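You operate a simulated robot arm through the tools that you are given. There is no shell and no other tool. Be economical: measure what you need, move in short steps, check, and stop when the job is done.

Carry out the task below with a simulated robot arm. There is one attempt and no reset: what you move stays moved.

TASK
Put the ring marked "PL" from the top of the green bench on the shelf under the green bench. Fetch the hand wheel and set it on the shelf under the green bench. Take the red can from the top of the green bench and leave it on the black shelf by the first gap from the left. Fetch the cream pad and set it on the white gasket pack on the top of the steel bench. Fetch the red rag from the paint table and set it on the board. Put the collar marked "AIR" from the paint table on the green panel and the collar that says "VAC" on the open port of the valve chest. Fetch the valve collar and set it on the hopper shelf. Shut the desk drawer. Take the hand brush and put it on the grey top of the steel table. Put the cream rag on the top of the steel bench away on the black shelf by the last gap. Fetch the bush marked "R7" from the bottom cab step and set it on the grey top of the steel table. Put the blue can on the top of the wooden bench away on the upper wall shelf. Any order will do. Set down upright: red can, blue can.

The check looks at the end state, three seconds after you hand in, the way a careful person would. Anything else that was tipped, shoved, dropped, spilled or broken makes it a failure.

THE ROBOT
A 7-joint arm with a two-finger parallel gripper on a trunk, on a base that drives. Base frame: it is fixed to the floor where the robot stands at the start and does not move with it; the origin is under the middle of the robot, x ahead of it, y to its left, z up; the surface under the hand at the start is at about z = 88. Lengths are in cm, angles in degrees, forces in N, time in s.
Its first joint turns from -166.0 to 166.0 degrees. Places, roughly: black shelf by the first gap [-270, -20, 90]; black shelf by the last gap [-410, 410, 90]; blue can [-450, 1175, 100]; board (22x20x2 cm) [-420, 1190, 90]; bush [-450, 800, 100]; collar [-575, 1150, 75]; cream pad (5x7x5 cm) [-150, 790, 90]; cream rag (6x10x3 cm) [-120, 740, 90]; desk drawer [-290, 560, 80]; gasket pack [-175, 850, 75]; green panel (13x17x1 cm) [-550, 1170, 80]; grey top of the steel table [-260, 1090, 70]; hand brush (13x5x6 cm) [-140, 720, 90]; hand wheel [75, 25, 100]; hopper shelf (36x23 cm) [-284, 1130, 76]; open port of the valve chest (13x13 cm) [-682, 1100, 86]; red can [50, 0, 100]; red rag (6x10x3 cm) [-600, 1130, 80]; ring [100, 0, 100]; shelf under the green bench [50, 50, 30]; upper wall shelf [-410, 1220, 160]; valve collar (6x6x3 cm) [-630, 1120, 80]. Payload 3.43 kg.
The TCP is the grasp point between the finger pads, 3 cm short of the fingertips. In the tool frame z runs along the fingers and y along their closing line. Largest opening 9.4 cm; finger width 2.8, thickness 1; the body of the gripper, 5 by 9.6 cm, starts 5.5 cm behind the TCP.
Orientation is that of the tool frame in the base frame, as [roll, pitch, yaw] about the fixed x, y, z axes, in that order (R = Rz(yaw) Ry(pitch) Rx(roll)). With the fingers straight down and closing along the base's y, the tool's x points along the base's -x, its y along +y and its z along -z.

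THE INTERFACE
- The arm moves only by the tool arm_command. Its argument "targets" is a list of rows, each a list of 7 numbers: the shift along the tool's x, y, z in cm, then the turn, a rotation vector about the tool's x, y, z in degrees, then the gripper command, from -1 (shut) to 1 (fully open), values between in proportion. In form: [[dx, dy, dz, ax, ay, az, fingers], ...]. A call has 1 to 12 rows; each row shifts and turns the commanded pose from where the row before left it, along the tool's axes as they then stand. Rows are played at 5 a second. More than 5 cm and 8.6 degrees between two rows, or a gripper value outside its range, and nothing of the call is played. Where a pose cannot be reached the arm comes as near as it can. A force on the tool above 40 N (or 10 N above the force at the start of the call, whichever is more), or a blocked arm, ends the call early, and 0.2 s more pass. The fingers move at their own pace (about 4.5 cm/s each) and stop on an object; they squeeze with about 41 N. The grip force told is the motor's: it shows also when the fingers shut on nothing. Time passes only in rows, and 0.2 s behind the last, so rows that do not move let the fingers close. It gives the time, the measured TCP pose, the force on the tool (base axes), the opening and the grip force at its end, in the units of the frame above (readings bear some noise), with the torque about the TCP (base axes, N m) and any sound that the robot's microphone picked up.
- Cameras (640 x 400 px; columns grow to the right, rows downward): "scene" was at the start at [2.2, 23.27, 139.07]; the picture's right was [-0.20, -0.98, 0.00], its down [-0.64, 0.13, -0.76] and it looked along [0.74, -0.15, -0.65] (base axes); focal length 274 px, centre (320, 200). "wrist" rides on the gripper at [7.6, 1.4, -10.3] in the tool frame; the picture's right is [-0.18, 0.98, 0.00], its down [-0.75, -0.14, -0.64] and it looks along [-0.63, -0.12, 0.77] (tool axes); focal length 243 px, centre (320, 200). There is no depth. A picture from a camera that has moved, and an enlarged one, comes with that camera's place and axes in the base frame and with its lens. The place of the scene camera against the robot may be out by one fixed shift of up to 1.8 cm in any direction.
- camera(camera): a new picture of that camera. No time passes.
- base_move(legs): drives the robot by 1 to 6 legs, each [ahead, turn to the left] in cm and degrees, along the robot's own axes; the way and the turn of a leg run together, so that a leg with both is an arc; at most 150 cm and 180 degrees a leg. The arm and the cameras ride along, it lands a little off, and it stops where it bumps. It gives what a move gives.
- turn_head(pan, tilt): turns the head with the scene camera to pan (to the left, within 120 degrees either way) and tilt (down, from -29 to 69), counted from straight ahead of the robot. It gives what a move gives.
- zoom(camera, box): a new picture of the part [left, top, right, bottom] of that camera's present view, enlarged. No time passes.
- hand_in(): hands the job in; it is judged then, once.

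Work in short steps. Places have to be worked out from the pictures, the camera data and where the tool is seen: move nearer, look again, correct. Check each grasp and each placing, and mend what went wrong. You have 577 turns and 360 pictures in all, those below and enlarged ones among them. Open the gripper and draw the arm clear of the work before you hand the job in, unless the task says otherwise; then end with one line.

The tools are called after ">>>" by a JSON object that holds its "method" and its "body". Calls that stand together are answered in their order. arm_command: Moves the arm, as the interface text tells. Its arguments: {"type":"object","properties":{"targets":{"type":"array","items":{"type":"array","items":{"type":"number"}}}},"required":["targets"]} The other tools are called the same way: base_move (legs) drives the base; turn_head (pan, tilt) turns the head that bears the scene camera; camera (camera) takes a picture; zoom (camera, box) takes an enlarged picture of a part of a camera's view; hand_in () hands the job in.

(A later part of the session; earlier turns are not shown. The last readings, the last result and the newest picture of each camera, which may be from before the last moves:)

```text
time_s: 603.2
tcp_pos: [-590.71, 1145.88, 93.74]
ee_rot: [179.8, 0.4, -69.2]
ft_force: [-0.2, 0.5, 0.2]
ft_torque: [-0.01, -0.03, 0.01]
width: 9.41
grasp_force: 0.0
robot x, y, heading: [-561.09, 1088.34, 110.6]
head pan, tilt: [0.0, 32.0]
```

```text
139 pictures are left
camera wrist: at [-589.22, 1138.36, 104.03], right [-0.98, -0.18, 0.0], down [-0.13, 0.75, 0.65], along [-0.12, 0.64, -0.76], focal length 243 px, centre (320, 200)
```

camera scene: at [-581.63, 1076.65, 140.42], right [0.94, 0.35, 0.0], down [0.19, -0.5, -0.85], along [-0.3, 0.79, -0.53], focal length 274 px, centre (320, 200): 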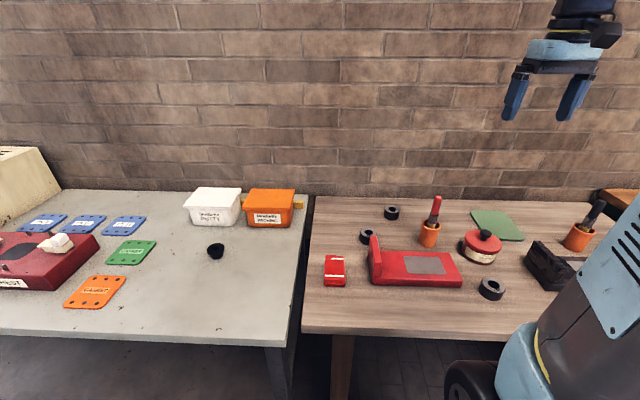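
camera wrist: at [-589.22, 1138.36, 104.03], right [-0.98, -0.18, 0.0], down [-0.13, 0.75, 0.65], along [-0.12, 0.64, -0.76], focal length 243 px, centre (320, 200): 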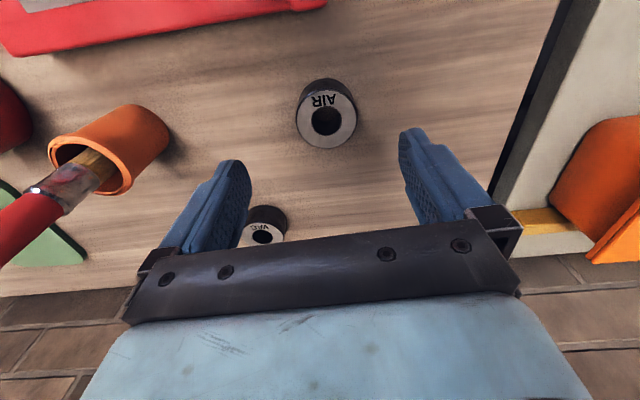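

>>> {"method": "arm_command", "body": {"targets": [[-0.6, 0.1, 3, 0, 0, 0, 1], [-0.6, 0.1, 3, 0, 0, 0, 1], [0, 0, 0, 0, 0, 0, 1]]}}

>>> {"method": "camera", "body": {"camera": "wrist"}}

>>> {"method": "zoom", "body": {"camera": "scene", "box": [310, 180, 440, 280]}}

```text
time_s: 604.0
tcp_pos: [-591.54, 1147.19, 88.07]
ee_rot: [179.8, 0.3, -69.3]
ft_force: [1.0, 0.3, 0.0]
ft_torque: [-0.01, 0.01, 0.01]
width: 9.43
grasp_force: 0.0
robot x, y, heading: [-561.08, 1088.32, 110.8]
head pan, tilt: [0.0, 32.0]
```

```text
138 pictures are left
camera wrist: at [-590.01, 1139.54, 98.33], right [-0.98, -0.18, 0.0], down [-0.13, 0.75, 0.65], along [-0.12, 0.64, -0.76], focal length 243 px, centre (320, 200)
```

wrist: 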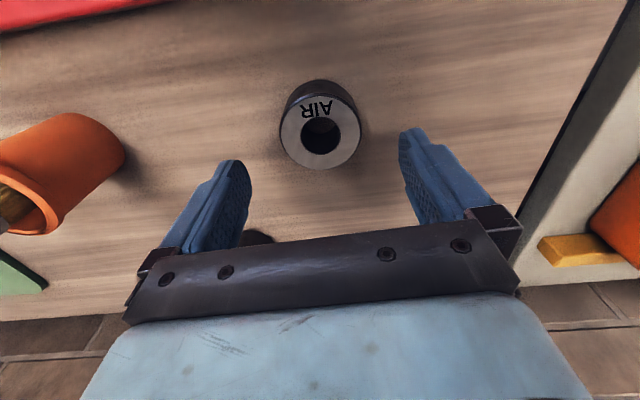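

```text
4.00 times, centred on (375, 230) of scene
camera zoom: at [-584.44, 1084.13, 140.42], right [0.94, 0.35, 0.0], down [0.19, -0.5, -0.85], along [-0.3, 0.79, -0.53], focal length 1095 px, centre (100, 80)
```

zoom: 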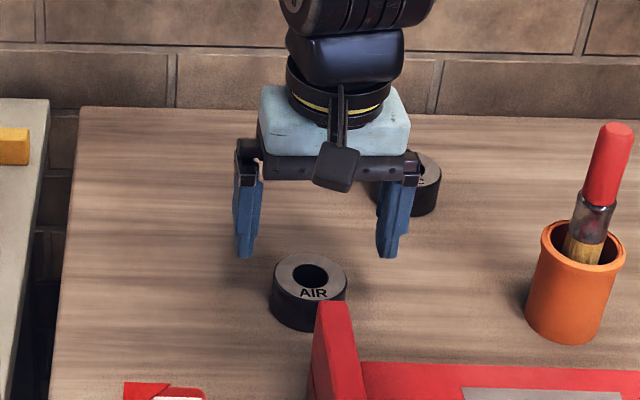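

>>> {"method": "arm_command", "body": {"targets": [[0, 0, 2.2, 0, 0, 0, 1], [0, 0, 2.2, 0, 0, 0, 1], [0, 0, 1.4, 0, 0, 0, 1], [0, 0, 0, 0, 0, 0, -1], [0, 0, 0, 0, 0, 0, -1], [0, 0, 0, 0, 0, 0, -1], [0, 0, 0, 0, 0, 0, -1]]}}

>>> {"method": "arm_command", "body": {"targets": [[0, 0, -3, 0, 0, 0, -1], [0, 0, -4.8, 0, 0, 0, -1]]}}

>>> {"method": "camera", "body": {"camera": "wrist"}}

```text
time_s: 604.8
tcp_pos: [-591.47, 1147.1, 83.16]
ee_rot: [179.7, 0.5, -69.3]
ft_force: [0.1, -2.1, 5.2]
ft_torque: [-0.02, -0.27, -0.06]
width: 9.4
grasp_force: 0.0
robot x, y, heading: [-561.04, 1088.48, 110.6]
head pan, tilt: [0.0, 32.0]
stopped in row 3: the force on the tool passed its limit at 53 N (the readings are from after the stop); the commanded pose is now the measured one
```

```text
time_s: 605.4
tcp_pos: [-591.6, 1147.22, 90.75]
ee_rot: [179.8, 0.3, -69.4]
ft_force: [-0.8, 0.1, -0.6]
ft_torque: [-0.02, -0.04, -0.01]
width: 4.09
grasp_force: 0.0
robot x, y, heading: [-561.45, 1088.83, 110.6]
head pan, tilt: [0.0, 32.0]
```

```text
136 pictures are left
camera wrist: at [-589.89, 1139.61, 101.1], right [-0.98, -0.18, 0.0], down [-0.13, 0.75, 0.65], along [-0.12, 0.64, -0.76], focal length 243 px, centre (320, 200)
```

wrist: 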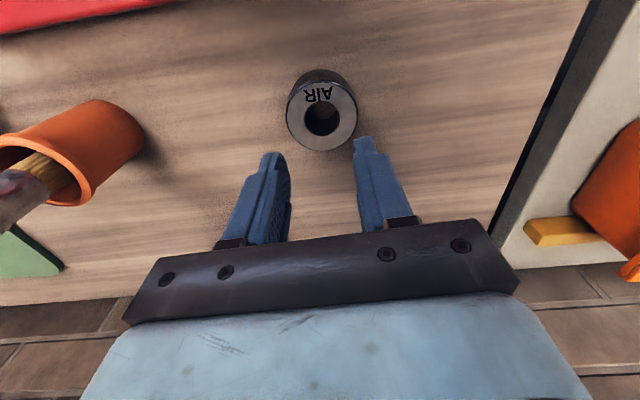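

The table top is at 80.2 (tips touched it). I reopen, adjust and grip AIR properly.

>>> {"method": "arm_command", "body": {"targets": [[0.8, 0, 0, 0, 0, 0, 1], [0, 0, 0, 0, 0, 0, 1], [0, 0, 2.2, 0, 0, 0, 1], [0, 0, 2.2, 0, 0, 0, 1], [0, 0, 2.1, 0, 0, 0, 1], [0, 0, 0, 0, 0, 0, -1], [0, 0, 0, 0, 0, 0, -1], [0, 0, 0, 0, 0, 0, -1], [0, 0, 0, 0, 0, 0, -1]]}}

>>> {"method": "arm_command", "body": {"targets": [[0, 0, -3, 0, 0, 0, -1], [0, 0, -4.8, 0, 0, 0, -1], [0, 0, -4.8, 0, 0, 0, -1], [0, 0, -4.8, 0, 0, 0, -1]]}}

>>> {"method": "camera", "body": {"camera": "wrist"}}

```text
time_s: 607.4
tcp_pos: [-591.37, 1146.53, 84.22]
ee_rot: [179.8, 0.5, -69.3]
ft_force: [-1.6, -0.8, 0.0]
ft_torque: [0.09, 0.05, 0.0]
width: 5.55
grasp_force: 41.2
robot x, y, heading: [-561.49, 1088.32, 110.4]
head pan, tilt: [0.0, 32.0]
```

```text
time_s: 608.4
tcp_pos: [-591.06, 1146.48, 101.69]
ee_rot: [179.9, 0.4, -69.3]
ft_force: [-0.6, 0.8, -4.4]
ft_torque: [-0.03, 0.0, 0.02]
width: 5.53
grasp_force: 41.2
robot x, y, heading: [-561.49, 1088.66, 110.5]
head pan, tilt: [0.0, 32.0]
```

```text
135 pictures are left
camera wrist: at [-589.52, 1138.89, 112.05], right [-0.98, -0.18, 0.0], down [-0.13, 0.75, 0.65], along [-0.12, 0.64, -0.76], focal length 243 px, centre (320, 200)
```

wrist: 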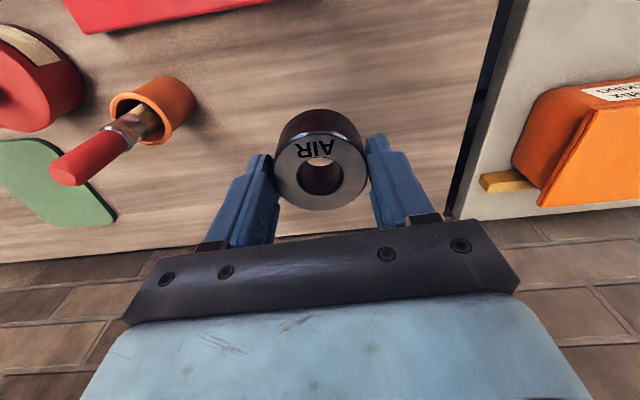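

AIR held. I raise and carry it right toward the green panel.

>>> {"method": "arm_command", "body": {"targets": [[0, 0, -4.8, 0, 0, 0, -1], [0, 0, -4.8, 0, 0, 0, -1], [-0.785, -4.71, 0, 0, 0, 0, -1], [-0.785, -4.71, 0, 0, 0, 0, -1], [-0.785, -4.71, 0, 0, 0, 0, -1], [-0.785, -4.71, 0, 0, 0, 0, -1], [-0.785, -4.71, 0, 0, 0, 0, -1], [-0.785, -4.71, 0, 0, 0, 0, -1], [-0.785, -4.71, 0, 0, 0, 0, -1], [-0.785, -4.71, 0, 0, 0, 0, -1], [-0.785, -4.71, 0, 0, 0, 0, -1], [-0.785, -4.71, 0, 0, 0, 0, -1]]}}

>>> {"method": "camera", "body": {"camera": "wrist"}}

```text
time_s: 611.0
tcp_pos: [-549.96, 1170.29, 111.4]
ee_rot: [179.9, 0.5, -69.1]
ft_force: [-2.0, 1.1, -3.6]
ft_torque: [0.01, -0.05, 0.01]
width: 5.55
grasp_force: 40.9
robot x, y, heading: [-561.49, 1088.64, 110.6]
head pan, tilt: [0.0, 32.0]
```

```text
134 pictures are left
camera wrist: at [-548.32, 1162.63, 121.69], right [-0.98, -0.18, 0.0], down [-0.13, 0.75, 0.65], along [-0.12, 0.64, -0.76], focal length 243 px, centre (320, 200)
```

wrist: 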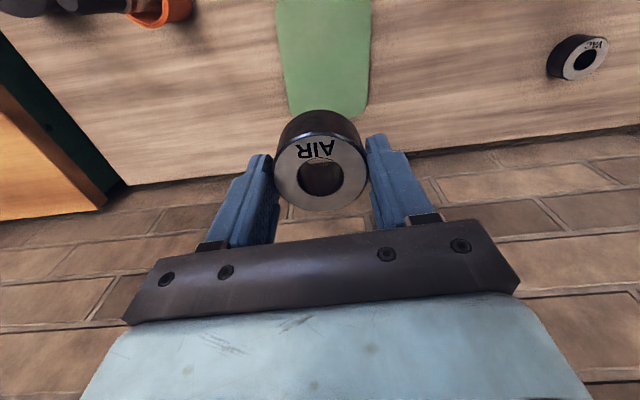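

>>> {"method": "arm_command", "body": {"targets": [[1, 0, 4.7, 0, 0, 0, -1], [1, 0, 4.7, 0, 0, 0, -1], [0, 0, 4.8, 0, 0, 0, -1], [0, 0, 4.8, 0, 0, 0, -1], [0, 0, 4.0, 0, 0, 0, -1], [0, 0, 0, 0, 0, 0, -1]]}}

>>> {"method": "camera", "body": {"camera": "wrist"}}

```text
time_s: 612.4
tcp_pos: [-549.51, 1168.73, 88.26]
ee_rot: [179.9, 0.5, -69.3]
ft_force: [-0.5, 0.4, -5.0]
ft_torque: [-0.01, 0.01, 0.01]
width: 5.54
grasp_force: 41.1
robot x, y, heading: [-561.26, 1088.6, 110.7]
head pan, tilt: [0.0, 32.0]
```

```text
133 pictures are left
camera wrist: at [-547.88, 1161.17, 98.56], right [-0.98, -0.18, 0.0], down [-0.13, 0.75, 0.65], along [-0.12, 0.64, -0.76], focal length 243 px, centre (320, 200)
```

wrist: 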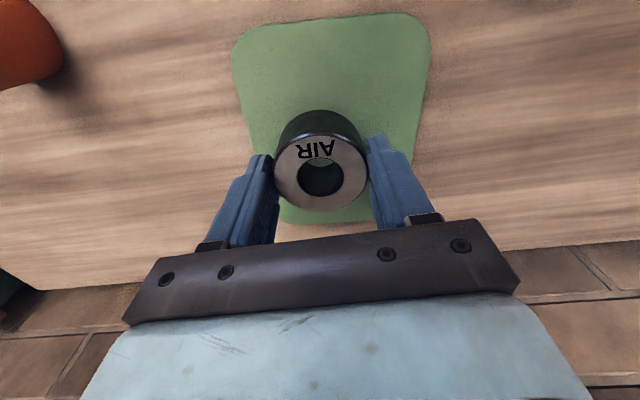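

Centred on the panel. I lower to contact and release.

>>> {"method": "arm_command", "body": {"targets": [[0, 0, 1.4, 0, 0, 0, -1], [0, 0, 0.4, 0, 0, 0, -1], [0, 0, 0.4, 0, 0, 0, -1], [0, 0, 0.4, 0, 0, 0, -1], [0, 0, 0.4, 0, 0, 0, -1], [0, 0, 0.4, 0, 0, 0, -1]]}}

```text
time_s: 613.8
tcp_pos: [-549.33, 1168.56, 85.1]
ee_rot: [179.9, 0.6, -69.2]
ft_force: [-1.5, -2.3, 26.9]
ft_torque: [0.07, -0.09, 0.09]
width: 5.58
grasp_force: 41.0
robot x, y, heading: [-561.44, 1088.84, 110.7]
head pan, tilt: [0.0, 32.0]
```

>>> {"method": "arm_command", "body": {"targets": [[0, 0, -0.3, 0, 0, 0, -1], [0, 0, 0, 0, 0, 0, 0.5], [0, 0, 0, 0, 0, 0, 0.5], [0, 0, -3, 0, 0, 0, 0.5], [0, 0, -4.8, 0, 0, 0, 0.5], [0, 0, -4.8, 0, 0, 0, 1], [0, 0, -4.8, 0, 0, 0, 1], [0, 0, -4.8, 0, 0, 0, 1]]}}

>>> {"method": "camera", "body": {"camera": "wrist"}}

```text
time_s: 615.6
tcp_pos: [-549.2, 1168.42, 107.55]
ee_rot: [179.8, 0.4, -69.3]
ft_force: [0.0, 0.1, -0.9]
ft_torque: [-0.06, 0.01, -0.02]
width: 9.4
grasp_force: 0.1
robot x, y, heading: [-561.07, 1088.27, 110.5]
head pan, tilt: [0.0, 32.0]
```

```text
132 pictures are left
camera wrist: at [-547.53, 1160.81, 117.81], right [-0.98, -0.18, 0.0], down [-0.13, 0.75, 0.65], along [-0.12, 0.64, -0.76], focal length 243 px, centre (320, 200)
```

wrist: 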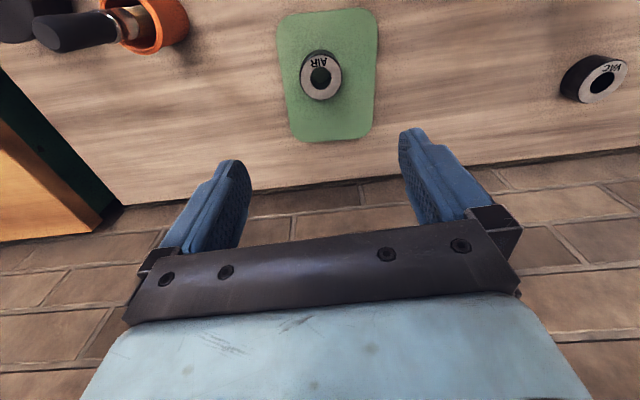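

AIR is on the green panel. Now VAC at ≈(-585,1162.6).

>>> {"method": "arm_command", "body": {"targets": [[-0.9, 4.44, 0, 0, 0, 0, 1], [-0.9, 4.44, 0, 0, 0, 0, 1], [-0.9, 4.44, 0, 0, 0, 0, 1], [-0.9, 4.44, 0, 0, 0, 0, 1], [-0.9, 4.44, 0, 0, 0, 0, 1], [-0.9, 4.44, 0, 0, 0, 0, 1], [-0.9, 4.44, 0, 0, 0, 0, 1], [-0.9, 4.44, 0, 0, 0, 0, 1], [0, 0, 4.5, 0, 0, 0, 1], [0, 0, 4.5, 0, 0, 0, 1], [0, 0, 0, 0, 0, 0, 1]]}}

>>> {"method": "camera", "body": {"camera": "wrist"}}

```text
time_s: 618.0
tcp_pos: [-585.1, 1162.56, 98.55]
ee_rot: [179.8, 0.5, -69.3]
ft_force: [0.0, 0.8, -0.2]
ft_torque: [0.01, -0.01, 0.03]
width: 9.42
grasp_force: 0.0
robot x, y, heading: [-561.63, 1089.18, 110.6]
head pan, tilt: [0.0, 32.0]
```

```text
131 pictures are left
camera wrist: at [-583.52, 1154.99, 108.81], right [-0.98, -0.18, 0.0], down [-0.13, 0.75, 0.65], along [-0.12, 0.64, -0.76], focal length 243 px, centre (320, 200)
```

wrist: 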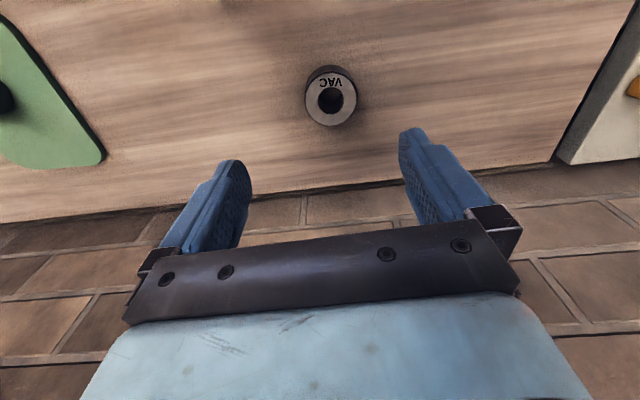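

>>> {"method": "arm_command", "body": {"targets": [[-0.2, 0.35, 4.6, 0, 0, 0, 1], [-0.2, 0.35, 4.6, 0, 0, 0, 1], [0, 0, 3.0, 0, 0, 0, 1], [0, 0, 2.1, 0, 0, 0, 1], [0, 0, 0, 0, 0, 0, -1], [0, 0, 0, 0, 0, 0, -1], [0, 0, 0, 0, 0, 0, -1], [0, 0, 0, 0, 0, 0, -1]]}}

>>> {"method": "arm_command", "body": {"targets": [[0, 0, -3, 0, 0, 0, -1], [0, 0, -4.8, 0, 0, 0, -1], [0, 0, -4.8, 0, 0, 0, -1], [0, 0, -4.8, 0, 0, 0, -1], [0, 0, -4.8, 0, 0, 0, -1], [0, 0, -4.8, 0, 0, 0, -1], [4, 2, 0, 0, 0, 0, -1], [4, 2, 0, 0, 0, 0, -1], [4, 2, 0, 0, 0, 0, -1], [4, 2, 0, 0, 0, 0, -1]]}}

>>> {"method": "camera", "body": {"camera": "wrist"}}

>>> {"method": "turn_head", "body": {"pan": 30, "tilt": 32}}

>>> {"method": "camera", "body": {"camera": "scene"}}

```text
time_s: 619.8
tcp_pos: [-585.74, 1163.24, 84.22]
ee_rot: [179.8, 0.4, -69.3]
ft_force: [-1.6, 0.2, -0.5]
ft_torque: [0.1, -0.01, 0.04]
width: 5.48
grasp_force: 41.1
robot x, y, heading: [-561.24, 1088.81, 110.5]
head pan, tilt: [0.0, 32.0]
```

```text
time_s: 622.0
tcp_pos: [-587.63, 1145.0, 111.15]
ee_rot: [179.8, 0.4, -69.3]
ft_force: [-0.2, 0.3, -4.7]
ft_torque: [-0.01, 0.01, -0.01]
width: 5.49
grasp_force: 41.1
robot x, y, heading: [-561.58, 1088.74, 110.5]
head pan, tilt: [0.0, 32.0]
```

```text
130 pictures are left
camera wrist: at [-586.23, 1137.43, 121.42], right [-0.98, -0.18, 0.0], down [-0.13, 0.75, 0.65], along [-0.12, 0.64, -0.76], focal length 243 px, centre (320, 200)
```

wrist: 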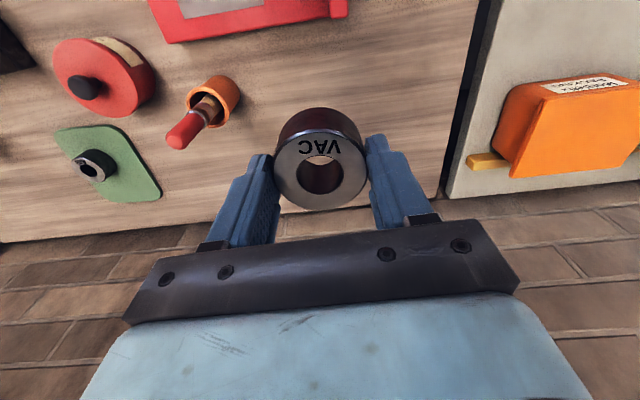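

```text
time_s: 623.0
tcp_pos: [-587.89, 1145.06, 111.23]
ee_rot: [179.7, 0.5, -69.3]
ft_force: [-0.1, 0.2, -4.7]
ft_torque: [-0.06, -0.01, -0.01]
width: 5.49
grasp_force: 41.2
robot x, y, heading: [-561.6, 1088.47, 110.8]
head pan, tilt: [30.0, 32.0]
```

```text
129 pictures are left
camera scene: at [-588.21, 1081.44, 140.42], right [0.64, 0.77, 0.0], down [0.41, -0.34, -0.85], along [-0.66, 0.54, -0.53], focal length 274 px, centre (320, 200)
```

scene: 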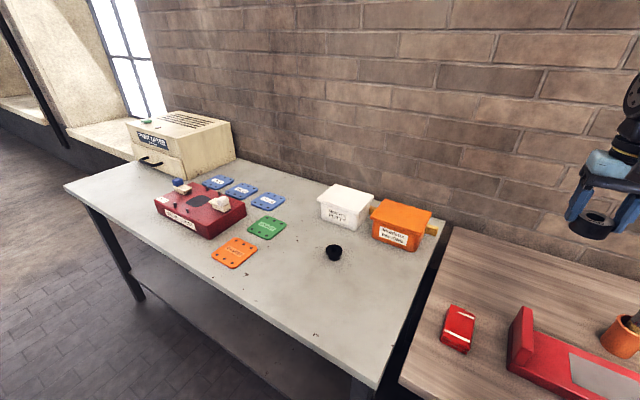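

VAC held. I zoom on the valve chest to identify the open port.

>>> {"method": "zoom", "body": {"camera": "scene", "box": [140, 165, 300, 275]}}

```text
3.64 times, centred on (220, 220) of scene
camera zoom: at [-588.21, 1081.44, 140.42], right [0.64, 0.77, 0.0], down [0.41, -0.34, -0.85], along [-0.66, 0.54, -0.53], focal length 996 px, centre (684, 127)
```

zoom: 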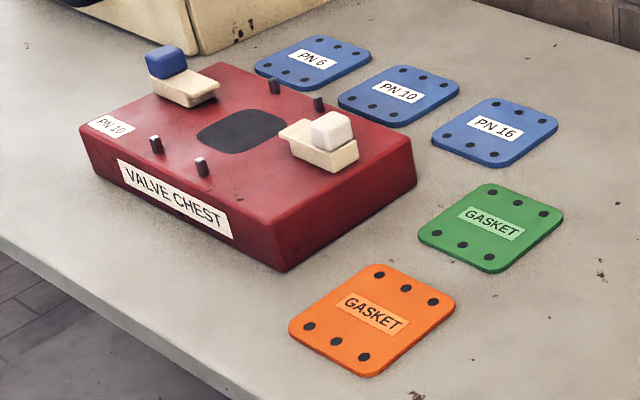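

The open port is the dark oval on the chest at ≈(-681,1101,86). I move the base left: back 70, turn 45°, drive 100, turn back.

>>> {"method": "base_move", "body": {"legs": [[-70, 0]]}}

>>> {"method": "base_move", "body": {"legs": [[0, 45]]}}

>>> {"method": "base_move", "body": {"legs": [[98, 0]]}}

>>> {"method": "base_move", "body": {"legs": [[0, -43]]}}

>>> {"method": "turn_head", "body": {"pan": 20, "tilt": 35}}

>>> {"method": "camera", "body": {"camera": "scene"}}

```text
time_s: 626.9
tcp_pos: [-562.68, 1079.85, 111.15]
ee_rot: [179.7, 0.4, -70.3]
ft_force: [-0.3, -0.1, -4.2]
ft_torque: [-0.01, -0.03, -0.01]
width: 5.47
grasp_force: 41.7
robot x, y, heading: [-537.3, 1022.96, 109.6]
head pan, tilt: [30.0, 32.0]
```

```text
time_s: 629.6
tcp_pos: [-595.28, 1045.81, 111.25]
ee_rot: [179.9, 0.5, -25.8]
ft_force: [0.2, -0.5, -3.7]
ft_torque: [0.01, 0.03, -0.01]
width: 5.49
grasp_force: 40.9
robot x, y, heading: [-535.46, 1027.61, 153.9]
head pan, tilt: [30.0, 32.0]
```

```text
time_s: 634.9
tcp_pos: [-686.9, 1089.11, 111.28]
ee_rot: [179.8, 0.4, -25.0]
ft_force: [1.1, 0.3, -5.3]
ft_torque: [0.01, 0.0, -0.01]
width: 5.48
grasp_force: 41.0
robot x, y, heading: [-626.68, 1071.69, 154.7]
head pan, tilt: [30.0, 32.0]
```

```text
time_s: 637.7
tcp_pos: [-658.75, 1125.78, 111.54]
ee_rot: [179.9, 0.6, -68.2]
ft_force: [0.2, -0.2, -4.3]
ft_torque: [-0.03, 0.0, 0.02]
width: 5.46
grasp_force: 40.9
robot x, y, heading: [-631.25, 1069.91, 111.5]
head pan, tilt: [30.0, 32.0]
stopped in leg 1: the robot was blocked; the commanded pose is now the measured one
```

```text
time_s: 638.4
tcp_pos: [-658.68, 1125.8, 111.67]
ee_rot: [179.9, 0.6, -68.1]
ft_force: [0.1, -0.3, -4.8]
ft_torque: [0.02, 0.01, 0.03]
width: 5.46
grasp_force: 41.0
robot x, y, heading: [-631.06, 1069.82, 111.0]
head pan, tilt: [20.0, 35.0]
```

```text
127 pictures are left
camera scene: at [-656.68, 1063.33, 139.96], right [0.75, 0.66, 0.0], down [0.38, -0.43, -0.82], along [-0.54, 0.62, -0.57], focal length 274 px, centre (320, 200)
```

scene: 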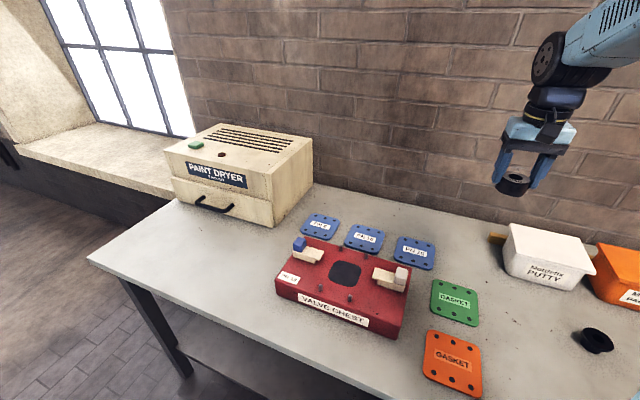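

>>> {"method": "arm_command", "body": {"targets": [[2.17, 4.2, 0, 0, 0, 0, -1], [2.17, 4.2, 0, 0, 0, 0, -1], [2.17, 4.2, 0, 0, 0, 0, -1], [2.17, 4.2, 0, 0, 0, 0, -1], [2.17, 4.2, 0, 0, 0, 0, -1], [2.17, 4.2, 0, 0, 0, 0, -1], [2.17, 4.2, 0, 0, 0, 0, -1], [0, 0, 0, 0, 0, 0, -1]]}}

>>> {"method": "camera", "body": {"camera": "wrist"}}

```text
time_s: 640.2
tcp_pos: [-680.39, 1100.74, 111.27]
ee_rot: [179.9, 0.5, -68.2]
ft_force: [-0.6, 0.4, -4.2]
ft_torque: [-0.05, 0.01, -0.01]
width: 5.45
grasp_force: 41.4
robot x, y, heading: [-631.29, 1070.39, 111.3]
head pan, tilt: [20.0, 35.0]
```

```text
126 pictures are left
camera wrist: at [-678.77, 1093.19, 121.59], right [-0.98, -0.19, 0.0], down [-0.15, 0.75, 0.65], along [-0.13, 0.64, -0.76], focal length 243 px, centre (320, 200)
```

wrist: 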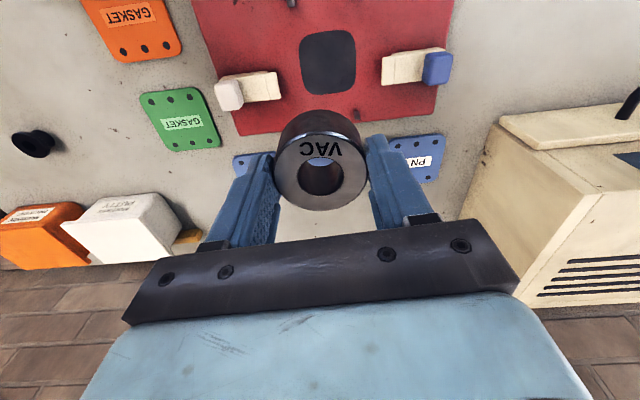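

>>> {"method": "arm_command", "body": {"targets": [[0.55, 0.5, 4.6, 0, 0, 0, -1], [0.55, 0.5, 4.6, 0, 0, 0, -1], [0, 0, 4.6, 0, 0, 0, -1], [0, 0, 0, 0, 0, 0, -1]]}}

>>> {"method": "camera", "body": {"camera": "wrist"}}

>>> {"method": "zoom", "body": {"camera": "scene", "box": [260, 200, 440, 340]}}

```text
time_s: 641.2
tcp_pos: [-681.02, 1099.3, 97.63]
ee_rot: [180.0, 0.6, -68.0]
ft_force: [-0.4, -0.4, -4.2]
ft_torque: [-0.02, -0.01, 0.0]
width: 5.47
grasp_force: 41.0
robot x, y, heading: [-631.4, 1070.16, 111.0]
head pan, tilt: [20.0, 35.0]
```

```text
125 pictures are left
camera wrist: at [-679.36, 1091.78, 107.92], right [-0.98, -0.2, 0.0], down [-0.15, 0.75, 0.65], along [-0.13, 0.64, -0.76], focal length 243 px, centre (320, 200)
```

wrist: 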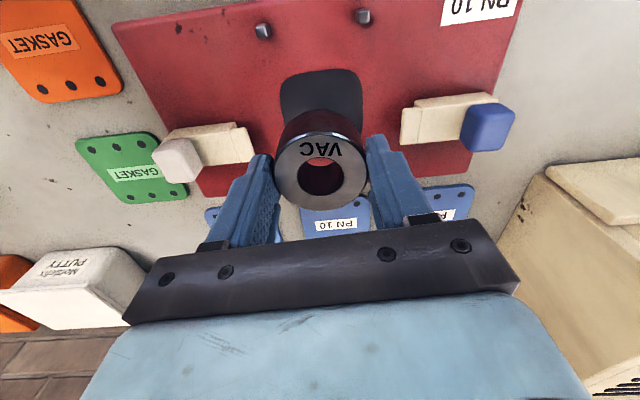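

```text
2.86 times, centred on (350, 270) of scene
camera zoom: at [-656.68, 1063.32, 139.95], right [0.75, 0.66, 0.0], down [0.38, -0.43, -0.82], along [-0.54, 0.62, -0.57], focal length 782 px, centre (234, 0)
```

zoom: 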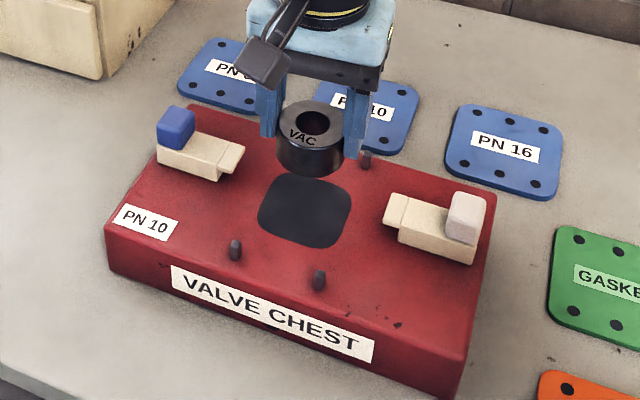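

>>> {"method": "arm_command", "body": {"targets": [[-0.2, 0.1, 3, 0, 0, 0, -1], [0, 0, 3, 0, 0, 0, -1], [0, 0, 0.4, 0, 0, 0, -1], [0, 0, 0.4, 0, 0, 0, -1], [0, 0, 0.4, 0, 0, 0, -1], [0, 0, 0.4, 0, 0, 0, -1], [0, 0, 0.4, 0, 0, 0, -1]]}}

>>> {"method": "zoom", "body": {"camera": "scene", "box": [260, 200, 440, 340]}}

```text
time_s: 642.8
tcp_pos: [-680.97, 1099.66, 89.82]
ee_rot: [179.8, 0.7, -68.1]
ft_force: [1.0, 6.2, 20.4]
ft_torque: [0.28, -0.48, 0.2]
width: 5.18
grasp_force: 41.4
robot x, y, heading: [-631.2, 1070.44, 111.2]
head pan, tilt: [20.0, 35.0]
```

```text
2.86 times, centred on (350, 270) of scene
camera zoom: at [-656.67, 1063.32, 139.96], right [0.75, 0.66, 0.0], down [0.38, -0.43, -0.82], along [-0.54, 0.62, -0.57], focal length 782 px, centre (234, 0)
```

zoom: 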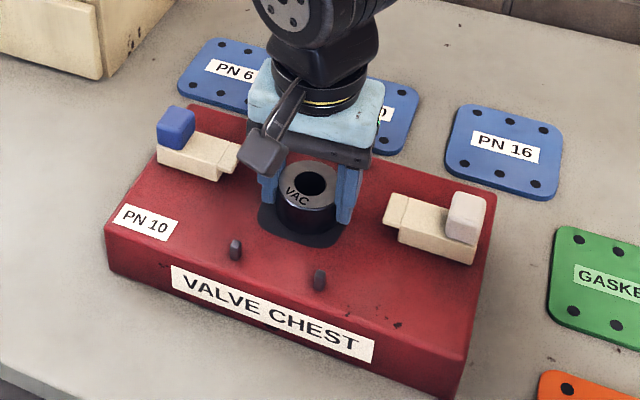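

Contact on the port. I release and lift.

>>> {"method": "arm_command", "body": {"targets": [[0, 0, -0.3, 0, 0, 0, -1], [0, 0, 0, 0, 0, 0, 0.4], [0, 0, 0, 0, 0, 0, 0.4], [0, 0, -3, 0, 0, 0, 0.4], [0, 0, -4.5, 0, 0, 0, 0.4], [0, 0, -4.8, 0, 0, 0, 0.4], [0, 0, -4.8, 0, 0, 0, 1]]}}

>>> {"method": "zoom", "body": {"camera": "scene", "box": [260, 200, 440, 340]}}

>>> {"method": "camera", "body": {"camera": "wrist"}}

```text
time_s: 644.4
tcp_pos: [-680.79, 1099.47, 107.32]
ee_rot: [179.9, 0.6, -68.2]
ft_force: [-0.6, 0.7, -1.2]
ft_torque: [0.01, -0.02, -0.01]
width: 9.41
grasp_force: 0.1
robot x, y, heading: [-631.6, 1070.39, 111.3]
head pan, tilt: [20.0, 35.0]
```

```text
2.86 times, centred on (350, 270) of scene
camera zoom: at [-656.67, 1063.32, 139.96], right [0.75, 0.66, 0.0], down [0.38, -0.43, -0.82], along [-0.54, 0.62, -0.57], focal length 782 px, centre (234, 0)
```

zoom: 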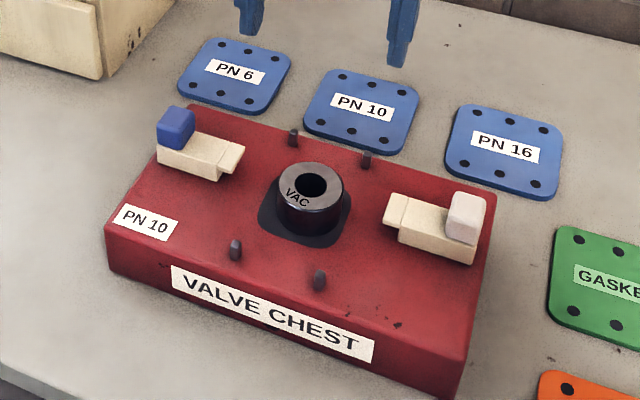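

```text
121 pictures are left
camera wrist: at [-679.16, 1091.91, 117.49], right [-0.98, -0.2, 0.0], down [-0.15, 0.75, 0.65], along [-0.13, 0.64, -0.76], focal length 243 px, centre (320, 200)
```

wrist: 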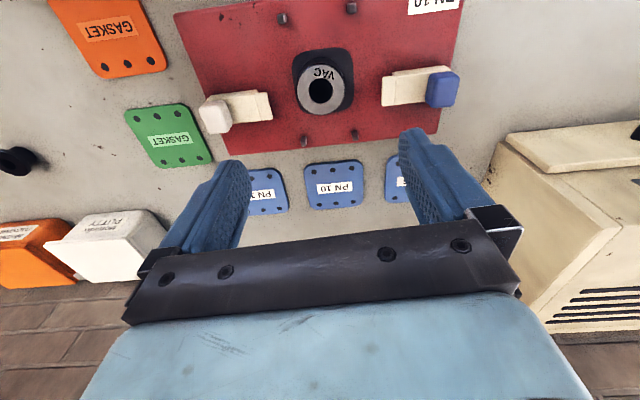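

VAC is on the open port. Next the red rag ≈(-596,1129): I sweep the tool right across the table front.

>>> {"method": "arm_command", "body": {"targets": [[0, -4.7, 0, 0, 0, 0, 1], [0, -4.7, 0, 0, 0, 0, 1], [0, -4.7, 0, 0, 0, 0, 1], [0, -4.7, 0, 0, 0, 0, 1], [0, -4.7, 0, 0, 0, 0, 1], [0, -4.7, 0, 0, 0, 0, 1], [0, -4.7, 0, 0, 0, 0, 1], [0, -4.7, 0, 0, 0, 0, 1], [0, -4.7, 0, 0, 0, 0, 1], [0, -4.7, 0, 0, 0, 0, 1], [0, -4.7, 0, 0, 0, 0, 1], [0, -4.7, 0, 0, 0, 0, 1]]}}

>>> {"method": "arm_command", "body": {"targets": [[0, -4.7, 0, 0, 0, 0, 1], [0, -4.7, 0, 0, 0, 0, 1], [0, -4.7, 0, 0, 0, 0, 1], [0, -4.7, 0, 0, 0, 0, 1], [0, -4.7, 0, 0, 0, 0, 1], [0, -4.7, 0, 0, 0, 0, 1], [0, 0, 0, 0, 0, 0, 1]]}}

>>> {"method": "camera", "body": {"camera": "wrist"}}

```text
time_s: 647.0
tcp_pos: [-628.54, 1120.78, 106.85]
ee_rot: [179.9, 0.7, -68.1]
ft_force: [-0.6, 0.3, -0.4]
ft_torque: [0.0, 0.0, 0.0]
width: 9.39
grasp_force: 0.1
robot x, y, heading: [-631.15, 1070.49, 111.2]
head pan, tilt: [20.0, 35.0]
```

```text
time_s: 648.6
tcp_pos: [-602.37, 1131.09, 106.87]
ee_rot: [179.9, 0.6, -68.1]
ft_force: [-0.5, 0.5, -0.1]
ft_torque: [-0.01, -0.01, 0.05]
width: 9.36
grasp_force: 0.1
robot x, y, heading: [-631.72, 1070.57, 111.2]
head pan, tilt: [20.0, 35.0]
```

```text
120 pictures are left
camera wrist: at [-600.73, 1123.59, 117.13], right [-0.98, -0.2, 0.0], down [-0.15, 0.75, 0.65], along [-0.13, 0.64, -0.76], focal length 243 px, centre (320, 200)
```

wrist: 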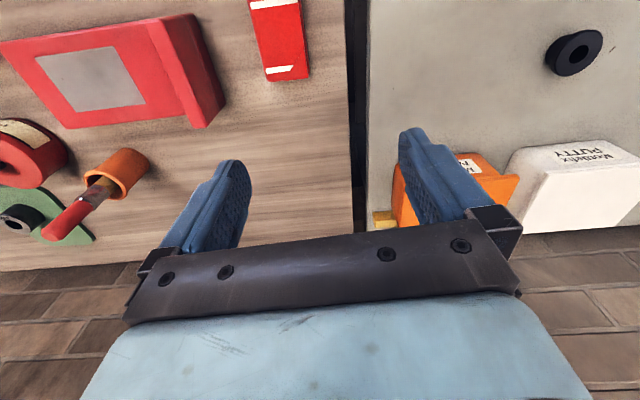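

>>> {"method": "arm_command", "body": {"targets": [[1.8, -1.55, 4, 0, 0, 0, 1], [1.8, -1.55, 4, 0, 0, 0, 1], [1.8, -1.55, 4, 0, 0, 0, 1], [0, 0, 0, 0, 0, 0, 1]]}}

>>> {"method": "camera", "body": {"camera": "wrist"}}

```text
time_s: 649.6
tcp_pos: [-596.32, 1127.95, 95.13]
ee_rot: [179.8, 0.7, -68.1]
ft_force: [-1.0, -0.2, 0.9]
ft_torque: [0.0, 0.0, -0.03]
width: 9.4
grasp_force: 0.0
robot x, y, heading: [-631.12, 1070.41, 111.4]
head pan, tilt: [20.0, 35.0]
```

```text
119 pictures are left
camera wrist: at [-594.59, 1120.31, 105.19], right [-0.98, -0.2, 0.0], down [-0.15, 0.75, 0.65], along [-0.13, 0.64, -0.76], focal length 243 px, centre (320, 200)
```

wrist: 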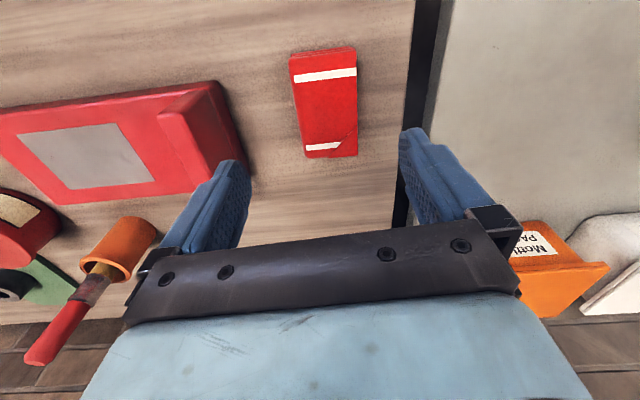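

>>> {"method": "arm_command", "body": {"targets": [[0.25, 0.2, 4.5, 0, 0, 0, 1], [0.25, 0.2, 4.5, 0, 0, 0, 1], [0, 0, 2.2, 0, 0, 0, 1], [0, 0, 0, 0, 0, 0, -1], [0, 0, 0, 0, 0, 0, -1], [0, 0, 0, 0, 0, 0, -1], [0, 0, 0, 0, 0, 0, -1]]}}

>>> {"method": "arm_command", "body": {"targets": [[0, 0, -3, 0, 0, 0, -1], [0, 0, -4.8, 0, 0, 0, -1], [0, 0, -4.8, 0, 0, 0, -1], [0, 0, -4.8, 0, 0, 0, -1], [0, 0, -4.8, 0, 0, 0, -1], [0, 0, -4.8, 0, 0, 0, -1], [0, 0, -4.8, 0, 0, 0, -1]]}}

>>> {"method": "camera", "body": {"camera": "wrist"}}

```text
time_s: 651.2
tcp_pos: [-596.57, 1127.49, 83.65]
ee_rot: [179.8, 0.6, -68.0]
ft_force: [-0.4, -0.5, 0.0]
ft_torque: [0.02, 0.01, -0.01]
width: 6.01
grasp_force: 41.0
robot x, y, heading: [-631.27, 1070.35, 111.4]
head pan, tilt: [20.0, 35.0]
```

```text
time_s: 652.8
tcp_pos: [-596.39, 1127.07, 115.45]
ee_rot: [179.9, 0.5, -68.2]
ft_force: [-1.3, 0.3, 0.2]
ft_torque: [-0.02, -0.01, 0.04]
width: 5.98
grasp_force: 40.8
robot x, y, heading: [-631.18, 1070.31, 111.2]
head pan, tilt: [20.0, 35.0]
```

```text
118 pictures are left
camera wrist: at [-594.69, 1119.49, 125.71], right [-0.98, -0.2, 0.0], down [-0.15, 0.75, 0.65], along [-0.13, 0.64, -0.76], focal length 243 px, centre (320, 200)
```

wrist: 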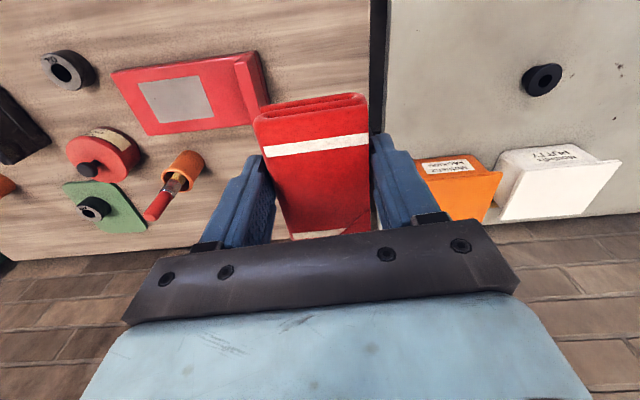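

Red rag held. I recentre the arm, then back off and drive east to the wooden bench.

>>> {"method": "arm_command", "body": {"targets": [[-1.2, 4.6, 0, 0, 0, 0, -1], [-1.2, 4.6, 0, 0, 0, 0, -1], [-1.2, 4.6, 0, 0, 0, 0, -1], [-1.2, 4.6, 0, 0, 0, 0, -1], [-1.2, 4.6, 0, 0, 0, 0, -1], [-1.2, 4.6, 0, 0, 0, 0, -1], [-1.2, 4.6, 0, 0, 0, 0, -1], [-1.2, 4.6, 0, 0, 0, 0, -1], [-1.2, 4.6, 0, 0, 0, 0, -1]]}}

>>> {"method": "base_move", "body": {"legs": [[-55, 0]]}}

>>> {"method": "base_move", "body": {"legs": [[0, -45]]}}

>>> {"method": "base_move", "body": {"legs": [[0, -43]]}}

```text
time_s: 654.8
tcp_pos: [-638.67, 1121.51, 115.46]
ee_rot: [179.9, 0.6, -68.2]
ft_force: [0.4, -0.2, -0.1]
ft_torque: [-0.02, 0.0, 0.02]
width: 5.88
grasp_force: 40.9
robot x, y, heading: [-631.27, 1070.26, 111.3]
head pan, tilt: [20.0, 35.0]
```

```text
time_s: 658.0
tcp_pos: [-618.41, 1070.39, 115.25]
ee_rot: [179.9, 0.4, -68.9]
ft_force: [0.9, -0.5, -0.6]
ft_torque: [-0.02, -0.03, 0.0]
width: 5.89
grasp_force: 40.7
robot x, y, heading: [-611.72, 1018.59, 110.5]
head pan, tilt: [20.0, 35.0]
```

```text
time_s: 660.8
tcp_pos: [-579.58, 1059.84, 115.31]
ee_rot: [179.9, 0.5, -114.1]
ft_force: [0.9, 0.2, -0.6]
ft_torque: [-0.05, -0.02, -0.02]
width: 5.9
grasp_force: 41.1
robot x, y, heading: [-615.89, 1020.7, 65.4]
head pan, tilt: [20.0, 35.0]
```

```text
time_s: 663.4
tcp_pos: [-562.04, 1023.95, 115.42]
ee_rot: [179.8, 0.4, -158.1]
ft_force: [-0.3, -0.1, -1.0]
ft_torque: [-0.01, 0.01, 0.01]
width: 5.89
grasp_force: 40.8
robot x, y, heading: [-617.05, 1024.78, 21.9]
head pan, tilt: [20.0, 35.0]
```

>>> {"method": "base_move", "body": {"legs": [[0, -3], [150, 0], [70, 0]]}}

>>> {"method": "base_move", "body": {"legs": [[0, 45]]}}

>>> {"method": "base_move", "body": {"legs": [[0, 45]]}}

>>> {"method": "turn_head", "body": {"pan": 0, "tilt": 32}}

>>> {"method": "camera", "body": {"camera": "scene"}}

```text
time_s: 675.0
tcp_pos: [-352.64, 1095.42, 115.45]
ee_rot: [179.9, 0.3, -160.6]
ft_force: [-0.6, 0.6, -1.1]
ft_torque: [-0.03, 0.03, 0.0]
width: 5.9
grasp_force: 41.4
robot x, y, heading: [-407.66, 1098.41, 19.4]
head pan, tilt: [20.0, 35.0]
```

```text
time_s: 677.8
tcp_pos: [-367.1, 1135.65, 115.48]
ee_rot: [179.9, 0.4, -114.6]
ft_force: [-0.3, -0.2, -1.5]
ft_torque: [0.0, 0.0, 0.02]
width: 5.89
grasp_force: 40.8
robot x, y, heading: [-403.42, 1096.58, 65.0]
head pan, tilt: [20.0, 35.0]
```

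```text
time_s: 680.5
tcp_pos: [-405.14, 1149.61, 115.62]
ee_rot: [180.0, 0.3, -69.8]
ft_force: [0.1, 0.2, -0.8]
ft_torque: [0.01, -0.01, 0.0]
width: 5.89
grasp_force: 40.8
robot x, y, heading: [-399.33, 1098.17, 109.0]
head pan, tilt: [20.0, 35.0]
```

```text
time_s: 681.3
tcp_pos: [-405.02, 1149.6, 115.63]
ee_rot: [180.0, 0.6, -70.0]
ft_force: [0.7, -1.0, -0.4]
ft_torque: [0.02, -0.02, 0.02]
width: 5.9
grasp_force: 41.0
robot x, y, heading: [-398.99, 1097.86, 109.2]
head pan, tilt: [0.0, 32.0]
```

```text
117 pictures are left
camera scene: at [-422.08, 1093.94, 140.42], right [0.94, 0.33, 0.0], down [0.18, -0.5, -0.85], along [-0.28, 0.8, -0.53], focal length 274 px, centre (320, 200)
```

scene: 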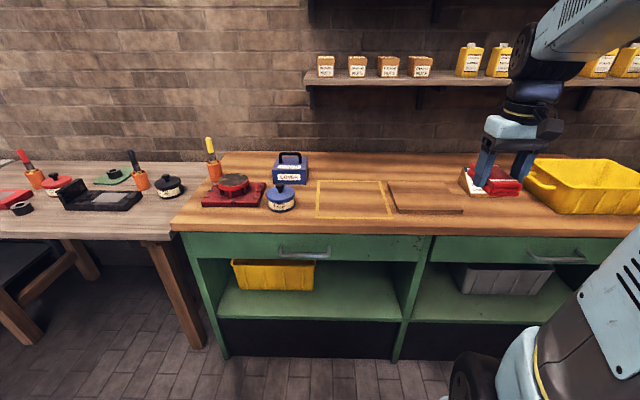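

>>> {"method": "base_move", "body": {"legs": [[15, 0]]}}

>>> {"method": "arm_command", "body": {"targets": [[-4, -0.7, 0, 0, 0, 0, -1], [-4, -0.7, 0, 0, 0, 0, -1], [-4, -0.7, 0, 0, 0, 0, -1], [-4, -0.7, 0, 0, 0, 0, -1], [-3.5, -0.7, 0, 0, 0, 0, -1], [0, 0, 0, 0, 0, 0, -1]]}}

>>> {"method": "camera", "body": {"camera": "wrist"}}

```text
time_s: 682.7
tcp_pos: [-410.03, 1163.68, 115.48]
ee_rot: [179.9, 0.5, -69.9]
ft_force: [-0.5, 0.6, -0.6]
ft_torque: [-0.02, 0.0, 0.01]
width: 5.88
grasp_force: 41.4
robot x, y, heading: [-403.75, 1112.05, 109.6]
head pan, tilt: [0.0, 32.0]
```

```text
time_s: 684.1
tcp_pos: [-413.7, 1183.39, 115.83]
ee_rot: [179.8, 0.5, -69.9]
ft_force: [-0.9, -0.3, -1.0]
ft_torque: [0.01, -0.03, 0.01]
width: 5.9
grasp_force: 40.8
robot x, y, heading: [-403.7, 1112.23, 109.3]
head pan, tilt: [0.0, 32.0]
```

```text
116 pictures are left
camera wrist: at [-412.25, 1175.78, 126.12], right [-0.99, -0.16, 0.0], down [-0.12, 0.75, 0.65], along [-0.11, 0.64, -0.76], focal length 243 px, centre (320, 200)
```

wrist: 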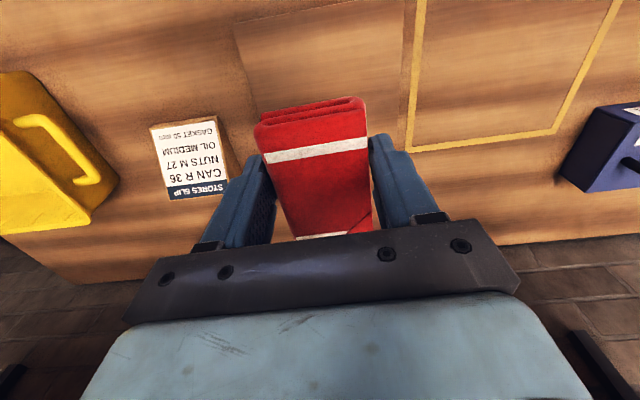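

>>> {"method": "arm_command", "body": {"targets": [[1.7, 0, 4.5, 0, 0, 0, -1], [1.7, 0, 4.5, 0, 0, 0, -1], [0, 0, 4.7, 0, 0, 0, -1], [0, 0, 4.7, 0, 0, 0, -1], [0, 0, 0, 0, 0, 0, -1]]}}

>>> {"method": "camera", "body": {"camera": "wrist"}}

```text
time_s: 685.3
tcp_pos: [-412.33, 1180.32, 97.22]
ee_rot: [179.8, 0.5, -69.9]
ft_force: [0.6, -0.2, -0.8]
ft_torque: [-0.01, -0.03, -0.02]
width: 5.91
grasp_force: 41.2
robot x, y, heading: [-403.92, 1112.07, 109.6]
head pan, tilt: [0.0, 32.0]
```

```text
115 pictures are left
camera wrist: at [-410.97, 1172.75, 107.62], right [-0.99, -0.16, 0.0], down [-0.12, 0.75, 0.65], along [-0.11, 0.64, -0.76], focal length 243 px, centre (320, 200)
```

wrist: 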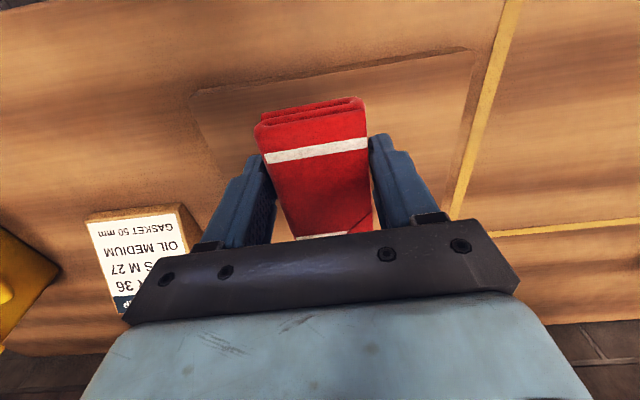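

The board's front edge is near; I shift 5.5 cm further onto it and lower.

>>> {"method": "arm_command", "body": {"targets": [[-2.7, 0.2, 0, 0, 0, 0, -1], [-2.8, 0.2, 0, 0, 0, 0, -1], [0, 0, 1.5, 0, 0, 0, -1], [0, 0, 1.0, 0, 0, 0, -1], [0, 0, 0.5, 0, 0, 0, -1], [0, 0, 0.5, 0, 0, 0, -1]]}}

>>> {"method": "camera", "body": {"camera": "wrist"}}

```text
time_s: 686.7
tcp_pos: [-414.66, 1185.3, 93.8]
ee_rot: [179.8, 0.5, -69.9]
ft_force: [-0.5, -0.1, -0.3]
ft_torque: [0.0, 0.0, 0.0]
width: 5.89
grasp_force: 40.8
robot x, y, heading: [-404.14, 1112.24, 109.4]
head pan, tilt: [0.0, 32.0]
```

```text
114 pictures are left
camera wrist: at [-413.26, 1177.69, 104.13], right [-0.99, -0.16, 0.0], down [-0.12, 0.75, 0.65], along [-0.11, 0.64, -0.76], focal length 243 px, centre (320, 200)
```

wrist: 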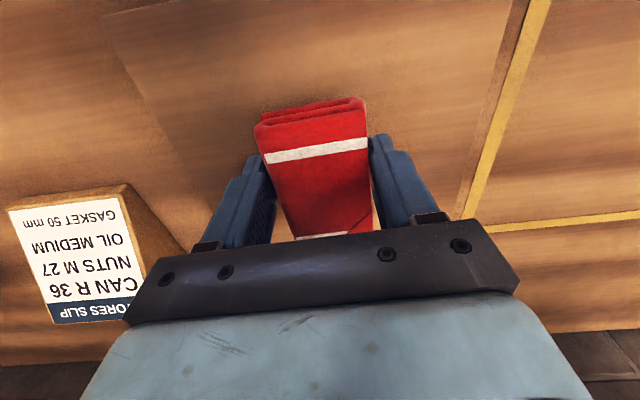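

>>> {"method": "arm_command", "body": {"targets": [[0, 0, 0.4, 0, 0, 0, -1], [0, 0, 0.4, 0, 0, 0, -1], [0, 0, 0.4, 0, 0, 0, -1], [0, 0, 0.4, 0, 0, 0, -1], [0, 0, 0.4, 0, 0, 0, -1], [0, 0, 0.4, 0, 0, 0, -1]]}}

```text
time_s: 688.1
tcp_pos: [-414.79, 1185.29, 91.48]
ee_rot: [180.0, 0.4, -69.9]
ft_force: [-0.1, 0.3, 3.2]
ft_torque: [0.13, -0.02, 0.04]
width: 5.9
grasp_force: 41.0
robot x, y, heading: [-403.87, 1111.6, 109.0]
head pan, tilt: [0.0, 32.0]
```

>>> {"method": "arm_command", "body": {"targets": [[0, 0, 0.3, 0, 0, 0, -1], [0, 0, 0.3, 0, 0, 0, -1], [0, 0, 0.3, 0, 0, 0, -1]]}}

```text
time_s: 688.6
tcp_pos: [-414.74, 1185.35, 91.43]
ee_rot: [179.9, 0.7, -69.9]
ft_force: [0.5, -4.3, 12.4]
ft_torque: [-0.24, -0.12, 0.02]
width: 5.89
grasp_force: 41.3
robot x, y, heading: [-403.81, 1112.44, 109.3]
head pan, tilt: [0.0, 32.0]
stopped in row 2: the force on the tool passed its limit at 45 N (the readings are from after the stop); the commanded pose is now the measured one
```

Contact at 91.4. I release and rise.

>>> {"method": "arm_command", "body": {"targets": [[0, 0, -0.2, 0, 0, 0, 0.5], [0, 0, 0, 0, 0, 0, 0.6], [0, 0, -3, 0, 0, 0, 0.6], [0, 0, -4.5, 0, 0, 0, 0.6], [0, 0, -4.8, 0, 0, 0, 1], [0, 0, -4.8, 0, 0, 0, 1], [0, 0, -4.8, 0, 0, 0, 1], [4, 0, -2, 0, 0, 0, 1], [4, 0, 0, 0, 0, 0, 1], [4, 0, 0, 0, 0, 0, 1], [4, 0, 0, 0, 0, 0, 1]]}}

>>> {"method": "camera", "body": {"camera": "wrist"}}

>>> {"method": "camera", "body": {"camera": "scene"}}

```text
time_s: 691.0
tcp_pos: [-408.94, 1169.91, 115.27]
ee_rot: [179.9, 0.6, -69.9]
ft_force: [0.1, -0.4, -0.9]
ft_torque: [-0.03, -0.02, -0.01]
width: 9.4
grasp_force: 0.2
robot x, y, heading: [-403.88, 1112.05, 109.4]
head pan, tilt: [0.0, 32.0]
```

```text
113 pictures are left
camera wrist: at [-407.5, 1162.2, 125.58], right [-0.99, -0.17, 0.0], down [-0.12, 0.75, 0.65], along [-0.11, 0.64, -0.76], focal length 243 px, centre (320, 200)
```

wrist: 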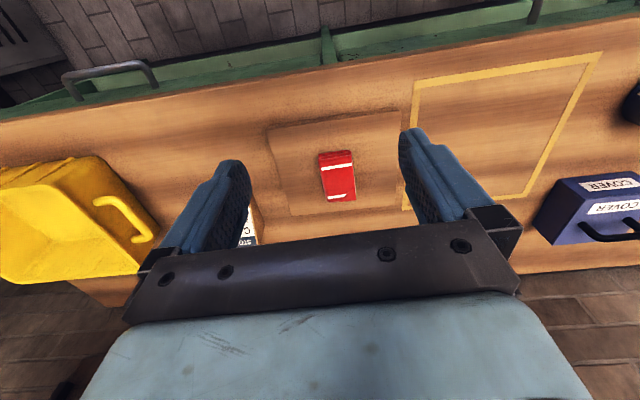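

```text
112 pictures are left
camera scene: at [-427.05, 1108.14, 140.42], right [0.94, 0.33, 0.0], down [0.18, -0.5, -0.85], along [-0.28, 0.8, -0.53], focal length 274 px, centre (320, 200)
```

scene: 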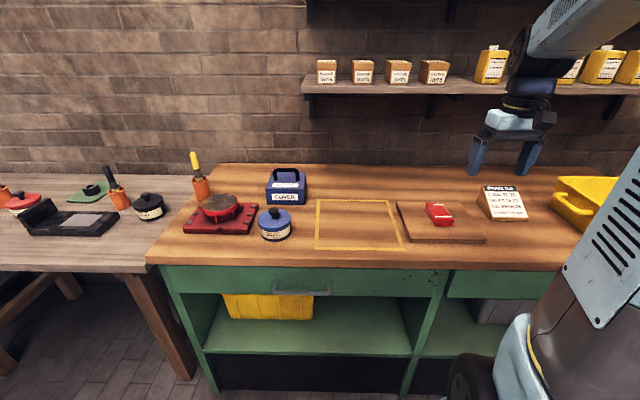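

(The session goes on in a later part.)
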